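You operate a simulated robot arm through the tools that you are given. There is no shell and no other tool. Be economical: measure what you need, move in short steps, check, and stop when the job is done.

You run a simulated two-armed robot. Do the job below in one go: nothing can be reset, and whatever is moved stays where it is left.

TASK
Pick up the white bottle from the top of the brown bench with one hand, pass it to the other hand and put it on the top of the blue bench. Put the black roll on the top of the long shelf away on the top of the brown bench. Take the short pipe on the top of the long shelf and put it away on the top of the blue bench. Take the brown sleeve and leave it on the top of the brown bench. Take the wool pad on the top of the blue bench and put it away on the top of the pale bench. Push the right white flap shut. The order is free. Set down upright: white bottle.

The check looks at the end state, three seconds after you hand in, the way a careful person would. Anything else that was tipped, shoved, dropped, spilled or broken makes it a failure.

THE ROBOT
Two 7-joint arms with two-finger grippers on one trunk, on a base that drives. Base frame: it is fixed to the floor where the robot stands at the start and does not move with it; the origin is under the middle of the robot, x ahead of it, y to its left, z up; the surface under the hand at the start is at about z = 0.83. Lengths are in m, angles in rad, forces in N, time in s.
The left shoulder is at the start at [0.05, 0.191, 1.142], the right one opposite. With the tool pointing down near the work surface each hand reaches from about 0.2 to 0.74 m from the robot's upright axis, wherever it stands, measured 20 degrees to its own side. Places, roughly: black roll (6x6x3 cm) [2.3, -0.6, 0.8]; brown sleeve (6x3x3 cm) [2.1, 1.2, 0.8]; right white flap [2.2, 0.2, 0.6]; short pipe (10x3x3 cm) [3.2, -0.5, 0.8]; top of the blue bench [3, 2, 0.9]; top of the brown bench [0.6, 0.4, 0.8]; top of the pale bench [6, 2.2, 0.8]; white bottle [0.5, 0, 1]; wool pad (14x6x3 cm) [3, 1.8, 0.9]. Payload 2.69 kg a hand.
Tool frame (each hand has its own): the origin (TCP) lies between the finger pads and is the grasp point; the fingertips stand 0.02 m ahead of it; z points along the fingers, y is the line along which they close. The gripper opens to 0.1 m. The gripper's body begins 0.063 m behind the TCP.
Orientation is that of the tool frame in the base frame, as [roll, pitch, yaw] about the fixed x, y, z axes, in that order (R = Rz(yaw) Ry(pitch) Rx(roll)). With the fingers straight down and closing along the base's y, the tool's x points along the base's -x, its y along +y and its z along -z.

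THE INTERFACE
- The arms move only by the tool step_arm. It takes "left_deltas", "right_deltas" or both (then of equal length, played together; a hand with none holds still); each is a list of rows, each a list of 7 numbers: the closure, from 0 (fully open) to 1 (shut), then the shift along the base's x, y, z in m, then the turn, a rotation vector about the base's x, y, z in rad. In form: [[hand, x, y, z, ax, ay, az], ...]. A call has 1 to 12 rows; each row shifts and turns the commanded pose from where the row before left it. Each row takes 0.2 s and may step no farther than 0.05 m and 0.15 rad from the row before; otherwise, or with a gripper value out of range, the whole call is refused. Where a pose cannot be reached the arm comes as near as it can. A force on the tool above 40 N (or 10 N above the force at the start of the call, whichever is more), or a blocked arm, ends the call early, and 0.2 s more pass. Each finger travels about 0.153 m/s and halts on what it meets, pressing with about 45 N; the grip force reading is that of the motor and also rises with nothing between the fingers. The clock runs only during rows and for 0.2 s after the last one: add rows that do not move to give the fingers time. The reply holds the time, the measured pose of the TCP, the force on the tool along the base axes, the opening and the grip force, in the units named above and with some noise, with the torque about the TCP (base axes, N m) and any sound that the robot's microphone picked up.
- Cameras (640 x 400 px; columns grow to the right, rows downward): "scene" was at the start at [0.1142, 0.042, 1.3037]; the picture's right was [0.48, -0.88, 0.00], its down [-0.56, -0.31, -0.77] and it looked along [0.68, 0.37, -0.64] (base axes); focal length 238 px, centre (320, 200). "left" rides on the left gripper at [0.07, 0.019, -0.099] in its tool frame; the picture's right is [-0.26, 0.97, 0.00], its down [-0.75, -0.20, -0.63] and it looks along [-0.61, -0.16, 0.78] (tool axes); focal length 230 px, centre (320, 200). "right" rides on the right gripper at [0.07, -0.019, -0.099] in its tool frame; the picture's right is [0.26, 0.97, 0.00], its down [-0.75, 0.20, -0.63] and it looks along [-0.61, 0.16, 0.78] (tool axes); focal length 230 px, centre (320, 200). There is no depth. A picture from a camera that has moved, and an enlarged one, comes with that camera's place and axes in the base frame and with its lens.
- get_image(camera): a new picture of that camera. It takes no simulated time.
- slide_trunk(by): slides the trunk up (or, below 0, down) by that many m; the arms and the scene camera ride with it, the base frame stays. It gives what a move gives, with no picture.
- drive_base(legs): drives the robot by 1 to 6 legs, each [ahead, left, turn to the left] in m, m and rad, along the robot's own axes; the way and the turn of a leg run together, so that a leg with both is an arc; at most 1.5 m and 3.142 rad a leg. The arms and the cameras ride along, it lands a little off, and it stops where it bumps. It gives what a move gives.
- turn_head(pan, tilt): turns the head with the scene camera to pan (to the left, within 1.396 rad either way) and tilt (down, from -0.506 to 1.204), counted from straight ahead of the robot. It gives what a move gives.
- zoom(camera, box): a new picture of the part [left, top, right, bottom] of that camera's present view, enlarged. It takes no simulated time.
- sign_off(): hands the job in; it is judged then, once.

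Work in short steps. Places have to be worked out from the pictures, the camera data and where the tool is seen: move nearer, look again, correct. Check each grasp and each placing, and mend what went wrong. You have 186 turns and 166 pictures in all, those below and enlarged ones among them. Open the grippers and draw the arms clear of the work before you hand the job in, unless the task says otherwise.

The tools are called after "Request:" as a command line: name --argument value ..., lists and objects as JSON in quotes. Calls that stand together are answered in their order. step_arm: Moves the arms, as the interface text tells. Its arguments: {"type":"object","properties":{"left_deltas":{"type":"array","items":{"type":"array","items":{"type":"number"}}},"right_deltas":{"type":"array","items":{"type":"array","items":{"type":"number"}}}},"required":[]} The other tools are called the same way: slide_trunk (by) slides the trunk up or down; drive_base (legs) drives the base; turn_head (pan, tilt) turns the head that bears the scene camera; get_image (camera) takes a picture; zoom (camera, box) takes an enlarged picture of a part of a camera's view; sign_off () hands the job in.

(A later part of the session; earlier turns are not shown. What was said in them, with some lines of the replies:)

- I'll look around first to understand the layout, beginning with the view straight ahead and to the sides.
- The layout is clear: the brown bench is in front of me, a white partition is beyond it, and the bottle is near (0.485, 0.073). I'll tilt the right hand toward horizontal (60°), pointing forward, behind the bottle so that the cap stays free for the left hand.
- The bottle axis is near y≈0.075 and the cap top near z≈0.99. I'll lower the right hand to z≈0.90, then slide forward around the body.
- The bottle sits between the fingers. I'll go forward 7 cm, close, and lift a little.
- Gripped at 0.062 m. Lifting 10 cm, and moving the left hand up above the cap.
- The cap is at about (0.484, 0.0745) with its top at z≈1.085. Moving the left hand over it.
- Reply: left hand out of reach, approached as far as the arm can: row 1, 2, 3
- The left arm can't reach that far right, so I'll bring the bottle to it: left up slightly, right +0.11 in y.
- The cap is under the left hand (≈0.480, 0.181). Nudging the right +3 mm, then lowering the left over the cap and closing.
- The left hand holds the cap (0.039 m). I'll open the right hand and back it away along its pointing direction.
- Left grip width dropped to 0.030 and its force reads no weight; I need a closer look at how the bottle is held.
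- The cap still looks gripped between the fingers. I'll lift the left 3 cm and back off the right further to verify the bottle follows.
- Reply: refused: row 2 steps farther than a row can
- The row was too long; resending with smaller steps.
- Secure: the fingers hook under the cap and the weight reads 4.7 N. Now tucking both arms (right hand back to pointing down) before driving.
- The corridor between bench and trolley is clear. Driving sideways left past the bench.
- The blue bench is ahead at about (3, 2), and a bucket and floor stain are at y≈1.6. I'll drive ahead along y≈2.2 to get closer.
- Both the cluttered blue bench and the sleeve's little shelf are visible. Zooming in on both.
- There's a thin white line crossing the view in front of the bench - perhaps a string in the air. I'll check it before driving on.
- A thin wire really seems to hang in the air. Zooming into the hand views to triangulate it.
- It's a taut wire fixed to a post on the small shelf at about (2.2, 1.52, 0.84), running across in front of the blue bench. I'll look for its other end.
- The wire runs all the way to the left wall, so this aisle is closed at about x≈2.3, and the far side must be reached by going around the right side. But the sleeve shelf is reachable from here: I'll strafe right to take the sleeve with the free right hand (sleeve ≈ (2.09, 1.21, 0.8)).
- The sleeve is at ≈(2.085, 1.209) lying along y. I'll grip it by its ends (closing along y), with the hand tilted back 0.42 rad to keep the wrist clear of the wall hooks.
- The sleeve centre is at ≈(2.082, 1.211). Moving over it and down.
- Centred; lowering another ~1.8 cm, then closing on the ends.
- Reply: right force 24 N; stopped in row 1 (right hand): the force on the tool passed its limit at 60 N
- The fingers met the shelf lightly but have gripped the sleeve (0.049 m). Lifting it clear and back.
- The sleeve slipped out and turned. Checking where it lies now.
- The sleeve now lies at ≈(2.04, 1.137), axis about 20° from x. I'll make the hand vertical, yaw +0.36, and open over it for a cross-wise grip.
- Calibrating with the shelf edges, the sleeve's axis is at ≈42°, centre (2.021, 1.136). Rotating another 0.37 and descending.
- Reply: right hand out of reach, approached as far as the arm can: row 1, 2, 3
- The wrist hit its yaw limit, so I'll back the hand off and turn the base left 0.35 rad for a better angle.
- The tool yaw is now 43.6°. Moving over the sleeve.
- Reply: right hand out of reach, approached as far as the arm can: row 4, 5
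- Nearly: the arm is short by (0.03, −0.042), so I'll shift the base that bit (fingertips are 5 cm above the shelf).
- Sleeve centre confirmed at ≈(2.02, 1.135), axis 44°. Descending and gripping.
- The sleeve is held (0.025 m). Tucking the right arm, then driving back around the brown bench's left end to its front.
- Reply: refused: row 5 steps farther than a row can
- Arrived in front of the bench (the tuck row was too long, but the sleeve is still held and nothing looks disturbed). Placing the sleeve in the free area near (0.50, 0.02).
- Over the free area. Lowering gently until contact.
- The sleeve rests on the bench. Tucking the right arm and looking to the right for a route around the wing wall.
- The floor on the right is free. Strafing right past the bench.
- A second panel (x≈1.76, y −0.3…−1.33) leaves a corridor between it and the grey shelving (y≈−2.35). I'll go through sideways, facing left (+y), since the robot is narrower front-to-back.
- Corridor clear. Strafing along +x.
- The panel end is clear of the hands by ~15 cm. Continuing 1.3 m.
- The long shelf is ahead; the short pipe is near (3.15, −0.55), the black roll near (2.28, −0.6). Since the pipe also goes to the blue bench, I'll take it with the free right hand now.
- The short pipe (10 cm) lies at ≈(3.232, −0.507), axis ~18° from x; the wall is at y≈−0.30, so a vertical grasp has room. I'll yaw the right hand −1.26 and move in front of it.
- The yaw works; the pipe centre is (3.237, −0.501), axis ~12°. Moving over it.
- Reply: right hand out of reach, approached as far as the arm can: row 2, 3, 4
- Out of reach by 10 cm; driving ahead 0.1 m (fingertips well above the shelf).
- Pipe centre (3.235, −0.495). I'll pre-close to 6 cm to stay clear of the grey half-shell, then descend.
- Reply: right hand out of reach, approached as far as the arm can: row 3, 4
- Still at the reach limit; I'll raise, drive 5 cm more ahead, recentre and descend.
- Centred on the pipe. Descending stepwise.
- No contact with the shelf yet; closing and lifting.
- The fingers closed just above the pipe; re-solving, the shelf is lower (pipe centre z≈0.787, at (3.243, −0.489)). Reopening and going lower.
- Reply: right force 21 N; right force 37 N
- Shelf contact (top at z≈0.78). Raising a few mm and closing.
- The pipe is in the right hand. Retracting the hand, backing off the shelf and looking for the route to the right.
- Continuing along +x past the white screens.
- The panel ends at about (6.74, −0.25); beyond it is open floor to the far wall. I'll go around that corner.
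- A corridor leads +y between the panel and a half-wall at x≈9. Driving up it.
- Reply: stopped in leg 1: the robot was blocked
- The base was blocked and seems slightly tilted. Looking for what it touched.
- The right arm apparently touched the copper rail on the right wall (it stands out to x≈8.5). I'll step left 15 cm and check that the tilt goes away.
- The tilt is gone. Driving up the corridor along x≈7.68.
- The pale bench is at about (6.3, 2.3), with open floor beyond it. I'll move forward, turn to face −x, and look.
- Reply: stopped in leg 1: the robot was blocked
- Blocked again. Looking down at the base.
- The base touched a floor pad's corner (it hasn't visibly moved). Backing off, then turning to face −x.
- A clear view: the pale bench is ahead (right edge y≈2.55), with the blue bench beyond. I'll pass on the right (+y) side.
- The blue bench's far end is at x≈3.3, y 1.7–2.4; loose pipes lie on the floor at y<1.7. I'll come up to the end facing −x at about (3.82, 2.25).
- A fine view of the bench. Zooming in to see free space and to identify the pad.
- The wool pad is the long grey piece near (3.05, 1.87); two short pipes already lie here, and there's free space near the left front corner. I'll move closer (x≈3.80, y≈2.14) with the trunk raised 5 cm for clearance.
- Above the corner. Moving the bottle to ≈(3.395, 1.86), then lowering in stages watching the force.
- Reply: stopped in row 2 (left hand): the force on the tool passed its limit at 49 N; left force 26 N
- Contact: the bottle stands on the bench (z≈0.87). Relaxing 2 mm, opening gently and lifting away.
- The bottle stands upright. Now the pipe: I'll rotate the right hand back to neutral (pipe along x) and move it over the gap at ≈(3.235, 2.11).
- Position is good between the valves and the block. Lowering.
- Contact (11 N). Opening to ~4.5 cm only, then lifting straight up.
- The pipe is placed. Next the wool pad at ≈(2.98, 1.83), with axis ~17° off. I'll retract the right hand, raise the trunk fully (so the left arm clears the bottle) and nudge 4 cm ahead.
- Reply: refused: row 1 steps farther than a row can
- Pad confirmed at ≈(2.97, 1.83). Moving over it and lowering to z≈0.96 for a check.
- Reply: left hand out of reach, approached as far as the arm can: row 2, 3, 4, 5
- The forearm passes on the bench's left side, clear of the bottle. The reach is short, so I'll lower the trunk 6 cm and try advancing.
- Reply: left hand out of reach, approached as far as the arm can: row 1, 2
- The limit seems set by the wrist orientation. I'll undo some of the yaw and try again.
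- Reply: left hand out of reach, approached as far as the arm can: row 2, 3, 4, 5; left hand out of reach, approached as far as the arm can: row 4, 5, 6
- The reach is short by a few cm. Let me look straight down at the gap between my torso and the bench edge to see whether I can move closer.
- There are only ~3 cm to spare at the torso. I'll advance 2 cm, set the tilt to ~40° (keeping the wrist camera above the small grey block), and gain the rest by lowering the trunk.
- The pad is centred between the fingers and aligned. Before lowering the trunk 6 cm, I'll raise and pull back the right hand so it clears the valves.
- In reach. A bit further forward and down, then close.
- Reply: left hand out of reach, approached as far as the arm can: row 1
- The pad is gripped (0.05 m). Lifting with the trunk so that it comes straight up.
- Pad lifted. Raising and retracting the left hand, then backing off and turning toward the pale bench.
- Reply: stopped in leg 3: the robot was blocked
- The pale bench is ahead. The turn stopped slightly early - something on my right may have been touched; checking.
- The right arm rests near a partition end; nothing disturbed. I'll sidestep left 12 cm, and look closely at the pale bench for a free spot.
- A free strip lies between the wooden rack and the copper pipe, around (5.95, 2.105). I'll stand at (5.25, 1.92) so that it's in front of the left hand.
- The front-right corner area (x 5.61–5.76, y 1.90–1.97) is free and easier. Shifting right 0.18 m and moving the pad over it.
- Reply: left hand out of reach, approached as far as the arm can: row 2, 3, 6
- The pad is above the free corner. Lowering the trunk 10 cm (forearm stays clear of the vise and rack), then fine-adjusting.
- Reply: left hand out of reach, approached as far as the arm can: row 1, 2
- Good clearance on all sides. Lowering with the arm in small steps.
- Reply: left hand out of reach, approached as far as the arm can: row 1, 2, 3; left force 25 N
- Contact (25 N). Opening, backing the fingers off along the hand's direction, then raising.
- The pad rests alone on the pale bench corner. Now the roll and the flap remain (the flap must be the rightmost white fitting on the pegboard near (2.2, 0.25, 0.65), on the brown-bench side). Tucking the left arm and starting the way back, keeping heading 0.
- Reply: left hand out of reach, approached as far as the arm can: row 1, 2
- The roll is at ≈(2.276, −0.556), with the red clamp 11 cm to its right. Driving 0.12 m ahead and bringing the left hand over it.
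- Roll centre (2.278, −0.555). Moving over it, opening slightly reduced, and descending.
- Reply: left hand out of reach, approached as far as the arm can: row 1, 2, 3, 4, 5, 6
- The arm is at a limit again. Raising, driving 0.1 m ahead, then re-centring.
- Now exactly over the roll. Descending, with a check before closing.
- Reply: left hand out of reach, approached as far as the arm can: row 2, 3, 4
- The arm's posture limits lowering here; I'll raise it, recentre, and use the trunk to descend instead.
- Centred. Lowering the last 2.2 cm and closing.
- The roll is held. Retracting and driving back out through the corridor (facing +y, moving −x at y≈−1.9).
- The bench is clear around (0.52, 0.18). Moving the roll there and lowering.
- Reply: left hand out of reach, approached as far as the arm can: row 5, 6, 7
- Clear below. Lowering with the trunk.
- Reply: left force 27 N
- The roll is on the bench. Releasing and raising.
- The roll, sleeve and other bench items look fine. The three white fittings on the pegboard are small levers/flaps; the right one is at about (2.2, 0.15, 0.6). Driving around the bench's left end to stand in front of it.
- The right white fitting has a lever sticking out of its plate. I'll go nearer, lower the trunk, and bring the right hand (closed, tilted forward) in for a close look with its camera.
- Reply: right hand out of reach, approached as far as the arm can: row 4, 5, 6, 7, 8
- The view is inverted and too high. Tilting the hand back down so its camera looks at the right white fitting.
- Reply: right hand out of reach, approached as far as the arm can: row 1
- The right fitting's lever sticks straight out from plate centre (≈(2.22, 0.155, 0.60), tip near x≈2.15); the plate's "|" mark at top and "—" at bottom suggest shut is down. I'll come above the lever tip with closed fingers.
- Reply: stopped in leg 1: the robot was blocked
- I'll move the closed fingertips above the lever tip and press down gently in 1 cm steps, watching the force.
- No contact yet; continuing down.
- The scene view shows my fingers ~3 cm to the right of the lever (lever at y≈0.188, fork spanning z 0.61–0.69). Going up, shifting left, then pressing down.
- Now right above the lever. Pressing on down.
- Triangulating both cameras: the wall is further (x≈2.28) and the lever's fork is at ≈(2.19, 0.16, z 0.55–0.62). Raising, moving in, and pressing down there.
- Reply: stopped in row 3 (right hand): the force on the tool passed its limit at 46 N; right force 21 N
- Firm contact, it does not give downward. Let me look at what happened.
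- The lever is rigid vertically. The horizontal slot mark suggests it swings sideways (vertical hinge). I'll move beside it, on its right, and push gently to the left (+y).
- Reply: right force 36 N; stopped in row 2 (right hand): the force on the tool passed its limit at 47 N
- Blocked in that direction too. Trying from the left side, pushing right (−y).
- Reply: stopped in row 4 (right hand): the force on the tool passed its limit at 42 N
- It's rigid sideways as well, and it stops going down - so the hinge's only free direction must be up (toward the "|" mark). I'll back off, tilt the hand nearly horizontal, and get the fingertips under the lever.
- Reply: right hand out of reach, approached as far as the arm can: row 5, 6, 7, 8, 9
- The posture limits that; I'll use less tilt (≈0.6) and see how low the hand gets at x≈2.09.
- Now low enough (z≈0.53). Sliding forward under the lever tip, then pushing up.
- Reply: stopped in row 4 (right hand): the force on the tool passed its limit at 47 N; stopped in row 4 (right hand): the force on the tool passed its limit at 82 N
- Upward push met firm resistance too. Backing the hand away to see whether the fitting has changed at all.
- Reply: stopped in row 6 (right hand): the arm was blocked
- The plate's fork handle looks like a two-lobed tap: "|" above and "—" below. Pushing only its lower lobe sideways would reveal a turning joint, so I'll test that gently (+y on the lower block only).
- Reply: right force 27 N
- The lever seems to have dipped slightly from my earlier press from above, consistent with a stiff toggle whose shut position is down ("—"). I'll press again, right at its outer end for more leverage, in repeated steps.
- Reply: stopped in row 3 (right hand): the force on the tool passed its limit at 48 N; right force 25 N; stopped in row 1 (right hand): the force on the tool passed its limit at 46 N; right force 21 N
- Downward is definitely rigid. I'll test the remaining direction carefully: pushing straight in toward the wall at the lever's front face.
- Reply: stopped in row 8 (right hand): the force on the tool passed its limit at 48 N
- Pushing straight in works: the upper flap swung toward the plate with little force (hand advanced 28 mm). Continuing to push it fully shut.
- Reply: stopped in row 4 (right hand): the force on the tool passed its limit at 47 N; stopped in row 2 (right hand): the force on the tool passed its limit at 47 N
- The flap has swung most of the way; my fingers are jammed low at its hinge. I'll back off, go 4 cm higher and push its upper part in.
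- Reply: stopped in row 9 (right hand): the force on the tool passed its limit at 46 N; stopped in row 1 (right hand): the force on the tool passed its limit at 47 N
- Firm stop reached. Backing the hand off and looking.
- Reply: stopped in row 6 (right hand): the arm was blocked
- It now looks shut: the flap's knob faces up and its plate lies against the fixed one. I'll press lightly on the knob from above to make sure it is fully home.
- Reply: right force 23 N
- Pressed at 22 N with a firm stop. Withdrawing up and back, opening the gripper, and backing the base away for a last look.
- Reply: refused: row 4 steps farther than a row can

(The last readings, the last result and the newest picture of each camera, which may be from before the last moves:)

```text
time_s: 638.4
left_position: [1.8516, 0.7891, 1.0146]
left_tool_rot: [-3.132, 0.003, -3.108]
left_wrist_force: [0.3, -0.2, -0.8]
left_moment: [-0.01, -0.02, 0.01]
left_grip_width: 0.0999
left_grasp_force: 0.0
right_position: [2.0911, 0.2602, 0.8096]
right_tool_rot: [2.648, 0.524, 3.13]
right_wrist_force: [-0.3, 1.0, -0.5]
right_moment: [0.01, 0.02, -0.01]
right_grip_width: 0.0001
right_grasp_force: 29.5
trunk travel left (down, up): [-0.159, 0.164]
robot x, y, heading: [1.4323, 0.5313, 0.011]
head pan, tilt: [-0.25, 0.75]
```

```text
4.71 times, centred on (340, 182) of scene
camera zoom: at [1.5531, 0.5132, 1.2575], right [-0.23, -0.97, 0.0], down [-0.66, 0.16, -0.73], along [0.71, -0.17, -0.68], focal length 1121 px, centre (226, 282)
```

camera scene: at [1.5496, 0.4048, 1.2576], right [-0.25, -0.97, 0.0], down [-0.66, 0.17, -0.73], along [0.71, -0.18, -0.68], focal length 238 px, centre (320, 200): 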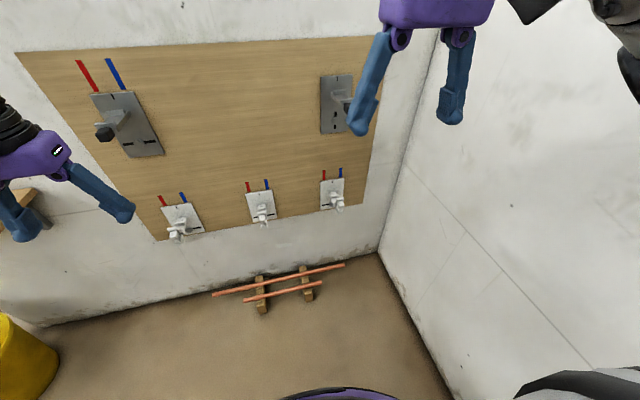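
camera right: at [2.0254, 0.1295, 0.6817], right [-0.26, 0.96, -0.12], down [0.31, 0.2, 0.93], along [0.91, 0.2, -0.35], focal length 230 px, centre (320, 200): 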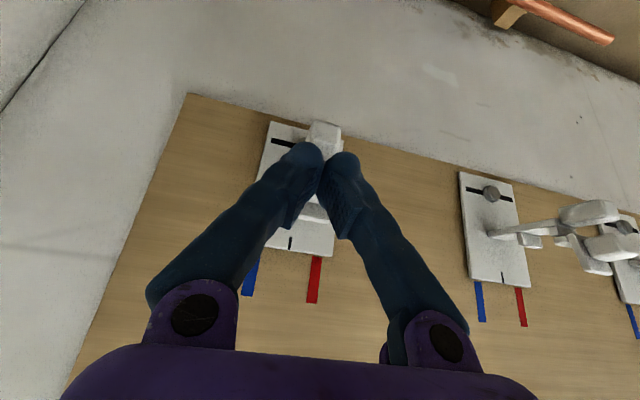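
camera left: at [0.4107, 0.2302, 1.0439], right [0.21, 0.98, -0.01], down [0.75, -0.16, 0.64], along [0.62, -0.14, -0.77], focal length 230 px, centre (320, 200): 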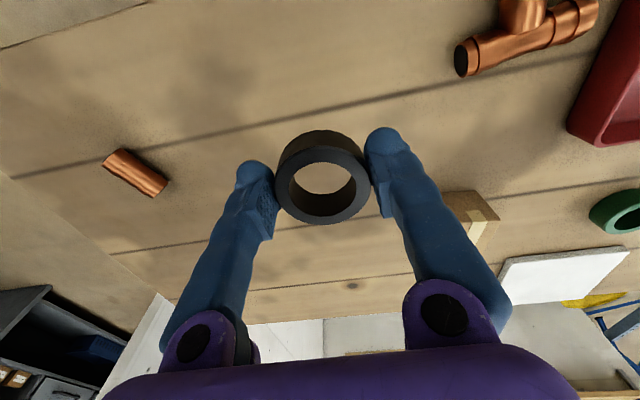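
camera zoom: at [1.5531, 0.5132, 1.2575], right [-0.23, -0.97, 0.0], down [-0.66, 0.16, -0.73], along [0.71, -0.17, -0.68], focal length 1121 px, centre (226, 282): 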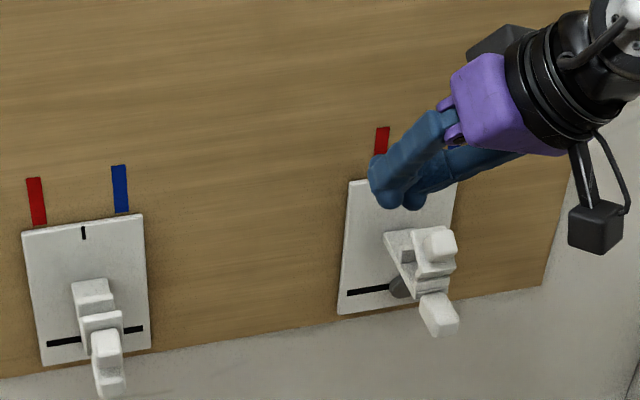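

The base backed off while the fingers still touched, so the flap may have been nudged a few mm. I'll go back, repeat the inward push, and this time retreat straight back with the arm first.

Request:
step_arm --right_deltas '[[1, -0.045, 0, 0, 0, 0, 0], [1, -0.035, 0, 0, 0, 0, 0], [1, 0, 0, 0, 0, 0, 0]]'

Request:
drive_base --legs '[[0.12, -0.1, 0]]'

Request:
slide_trunk --by -0.15

```text
time_s: 639.2
left_position: [1.8512, 0.79, 1.0137]
left_tool_rot: [-3.132, 0.007, -3.109]
left_wrist_force: [0.0, 0.8, -0.7]
left_moment: [0.04, -0.01, -0.01]
left_grip_width: 0.1
left_grasp_force: 0.0
right_position: [2.0094, 0.2595, 0.8131]
right_tool_rot: [2.645, 0.523, 3.131]
right_wrist_force: [-0.2, 0.5, 0.2]
right_moment: [0.02, -0.01, -0.03]
right_grip_width: 0.0
right_grasp_force: 29.6
trunk travel left (down, up): [-0.159, 0.164]
robot x, y, heading: [1.4374, 0.5347, 0.011]
head pan, tilt: [-0.25, 0.75]
```

```text
time_s: 640.8
left_position: [1.9727, 0.6871, 1.0153]
left_tool_rot: [-3.13, 0.005, -3.112]
left_wrist_force: [0.3, -0.5, 0.9]
left_moment: [-0.02, 0.03, 0.01]
left_grip_width: 0.0999
left_grasp_force: 0.1
right_position: [2.1274, 0.1576, 0.8125]
right_tool_rot: [2.646, 0.524, 3.129]
right_wrist_force: [-0.4, 0.2, 0.3]
right_moment: [-0.01, 0.01, 0.0]
right_grip_width: 0.0002
right_grasp_force: 29.4
trunk travel left (down, up): [-0.159, 0.164]
robot x, y, heading: [1.5537, 0.4315, 0.012]
head pan, tilt: [-0.25, 0.75]
```

```text
time_s: 642.5
left_position: [1.9709, 0.6893, 0.8644]
left_tool_rot: [-3.132, 0.007, -3.11]
left_wrist_force: [-0.3, 0.4, 0.2]
left_moment: [-0.03, -0.02, -0.02]
left_grip_width: 0.1002
left_grasp_force: 0.2
right_position: [2.1273, 0.1573, 0.6626]
right_tool_rot: [2.646, 0.523, 3.127]
right_wrist_force: [-0.7, 0.2, -0.6]
right_moment: [0.02, 0.0, 0.0]
right_grip_width: 0.0
right_grasp_force: 29.2
trunk travel left (down, up): [-0.009, 0.314]
robot x, y, heading: [1.5502, 0.4329, 0.011]
head pan, tilt: [-0.25, 0.75]
```

Hand at (2.127, 0.157, 0.663). Lowering slightly to z≈0.648 and pushing straight in until the firm stop, then retreating straight back.

Request:
step_arm --right_deltas '[[1, 0, 0.012, -0.014, 0, 0, 0], [1, 0.02, 0, 0, 0, 0, 0], [1, 0.012, 0, 0, 0, 0, 0], [1, 0.008, 0, 0, 0, 0, 0], [1, 0.006, 0, 0, 0, 0, 0], [1, 0.006, 0, 0, 0, 0, 0], [1, 0.006, 0, 0, 0, 0, 0], [1, 0.006, 0, 0, 0, 0, 0], [1, 0.006, 0, 0, 0, 0, 0], [1, 0.006, 0, 0, 0, 0, 0], [1, 0.006, 0, 0, 0, 0, 0]]'

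Request:
step_arm --right_deltas '[[1, 0.006, 0, 0, 0, 0, 0], [1, 0.006, 0, 0, 0, 0, 0], [1, 0.006, 0, 0, 0, 0, 0]]'

Request:
step_arm --right_deltas '[[1, -0.02, 0, 0, 0, 0, 0], [1, -0.045, 0, 0, 0, 0, 0], [1, -0.045, 0, 0, 0, 0, 0], [1, -0.04, 0, 0, 0, 0, 0], [1, 0, 0, 0, 0, 0, 0]]'

```text
time_s: 644.6
left_position: [1.9698, 0.6881, 0.8654]
left_tool_rot: [-3.129, 0.007, -3.116]
left_wrist_force: [0.3, 0.0, 0.5]
left_moment: [-0.02, 0.01, -0.02]
left_grip_width: 0.1
left_grasp_force: 0.0
right_position: [2.1914, 0.1716, 0.6492]
right_tool_rot: [2.647, 0.51, 3.137]
right_wrist_force: [-17.0, 0.0, 6.8]
right_moment: [0.05, 0.01, -0.06]
right_grip_width: 0.0
right_grasp_force: 29.4
trunk travel left (down, up): [-0.009, 0.314]
robot x, y, heading: [1.5525, 0.4346, 0.009]
head pan, tilt: [-0.25, 0.75]
stopped in row 10 (right hand): the force on the tool passed its limit at 47 N (the readings are from after the stop); the commanded pose is now the measured one
```

```text
time_s: 644.9
left_position: [1.9697, 0.6875, 0.8633]
left_tool_rot: [-3.129, 0.007, -3.114]
left_wrist_force: [-0.2, -0.6, -1.2]
left_moment: [0.01, 0.0, 0.0]
left_grip_width: 0.1
left_grasp_force: 0.1
right_position: [2.1894, 0.1702, 0.6458]
right_tool_rot: [2.645, 0.501, 3.14]
right_wrist_force: [-17.6, 0.1, 6.2]
right_moment: [0.15, 0.01, -0.04]
right_grip_width: 0.0002
right_grasp_force: 29.9
trunk travel left (down, up): [-0.009, 0.314]
robot x, y, heading: [1.5468, 0.4307, 0.006]
head pan, tilt: [-0.25, 0.75]
stopped in row 1 (right hand): the force on the tool passed its limit at 47 N (the readings are from after the stop); the commanded pose is now the measured one
```

```text
time_s: 646.3
left_position: [1.9692, 0.6996, 0.8661]
left_tool_rot: [-3.122, 0.006, -3.101]
left_wrist_force: [-0.6, 0.6, 0.1]
left_moment: [-0.01, 0.0, -0.01]
left_grip_width: 0.0999
left_grasp_force: 0.0
right_position: [2.0467, 0.2144, 0.6487]
right_tool_rot: [2.606, 0.501, -3.116]
right_wrist_force: [0.3, -0.3, -0.1]
right_moment: [-0.03, 0.02, -0.01]
right_grip_width: 0.0
right_grasp_force: 29.9
trunk travel left (down, up): [-0.009, 0.314]
robot x, y, heading: [1.55, 0.433, 0.024]
head pan, tilt: [-0.25, 0.75]
stopped in row 5 (right hand): the arm was blocked; the commanded pose is now the measured one
```

The same firm stop at the same place (x≈2.191) confirms the flap is shut. The hand is clear; backing away, opening the gripper, and finishing.

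Request:
drive_base --legs '[[-0.12, 0.12, 0]]'

Request:
slide_trunk --by 0.15

Request:
step_arm --right_deltas '[[0.5, -0.03, 0, 0.02, 0, 0, 0], [0, -0.03, 0, 0.02, 0, 0, 0], [0, 0, 0, 0, 0, 0, 0], [0, 0, 0, 0, 0, 0, 0]]'

```text
time_s: 648.0
left_position: [1.8493, 0.8114, 0.8644]
left_tool_rot: [-3.128, 0.006, -3.106]
left_wrist_force: [-0.1, -0.7, -0.2]
left_moment: [0.0, -0.02, 0.0]
left_grip_width: 0.0999
left_grasp_force: 0.0
right_position: [1.9247, 0.3213, 0.6446]
right_tool_rot: [2.606, 0.502, -3.129]
right_wrist_force: [0.5, -1.4, -0.3]
right_moment: [0.01, 0.02, -0.03]
right_grip_width: 0.0002
right_grasp_force: 30.1
trunk travel left (down, up): [-0.009, 0.314]
robot x, y, heading: [1.4276, 0.551, 0.018]
head pan, tilt: [-0.25, 0.75]
```

```text
time_s: 649.8
left_position: [1.8475, 0.8109, 1.0143]
left_tool_rot: [-3.128, 0.005, -3.106]
left_wrist_force: [0.2, 0.8, -0.3]
left_moment: [-0.03, -0.06, -0.03]
left_grip_width: 0.1001
left_grasp_force: 0.0
right_position: [1.9241, 0.3218, 0.796]
right_tool_rot: [2.605, 0.501, -3.128]
right_wrist_force: [-0.6, 0.4, -0.3]
right_moment: [0.01, -0.02, -0.02]
right_grip_width: 0.0
right_grasp_force: 29.2
trunk travel left (down, up): [-0.159, 0.164]
robot x, y, heading: [1.4315, 0.5509, 0.017]
head pan, tilt: [-0.25, 0.75]
```

```text
time_s: 650.8
left_position: [1.8491, 0.8121, 1.0157]
left_tool_rot: [-3.128, 0.005, -3.102]
left_wrist_force: [0.2, 0.4, -0.1]
left_moment: [-0.02, -0.03, -0.02]
left_grip_width: 0.1
left_grasp_force: 0.0
right_position: [1.8653, 0.3197, 0.8346]
right_tool_rot: [2.604, 0.499, -3.128]
right_wrist_force: [0.2, 0.3, -0.5]
right_moment: [-0.01, -0.03, -0.04]
right_grip_width: 0.0999
right_grasp_force: 0.0
trunk travel left (down, up): [-0.159, 0.164]
robot x, y, heading: [1.4297, 0.5491, 0.017]
head pan, tilt: [-0.25, 0.75]
```

Both grippers are open and clear of the work. Handing in.

Request:
sign_off

```text
The job is handed in.
```

I handed the job in with all six parts carried out, but I could not confirm by picture that the flap ended up shut.

- **White bottle:** I picked it up with the right hand, passed it to the left, and left it upright on the blue bench.
- **Black roll:** it is on the brown bench.
- **Short pipe:** it is on the blue bench, next to the other short pipes.
- **Brown sleeve:** it is on the brown bench. My first grip slipped and turned it on its shelf, so I regripped it.
- **Wool pad:** it is on the pale bench.
- **Right white flap:** I pushed it in until it stopped firmly, but I then brushed it while backing the robot away. I pushed it again and it stopped at the same point. My pictures had run out by then, so that stop is my only evidence that it is shut.

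These could count against a clean result:

- **Flap plate:** while finding which way the flap moves, I pressed on its fitting with more than 40 N in several directions. Its wall plate appears to have shifted about 8 mm sideways, and I did not put it back.
- **Bumps while driving:** the robot was stopped several times. It appeared to touch a copper rail, a floor pad and a partition, and once I could not tell what stopped it. Nothing in my pictures looked moved.
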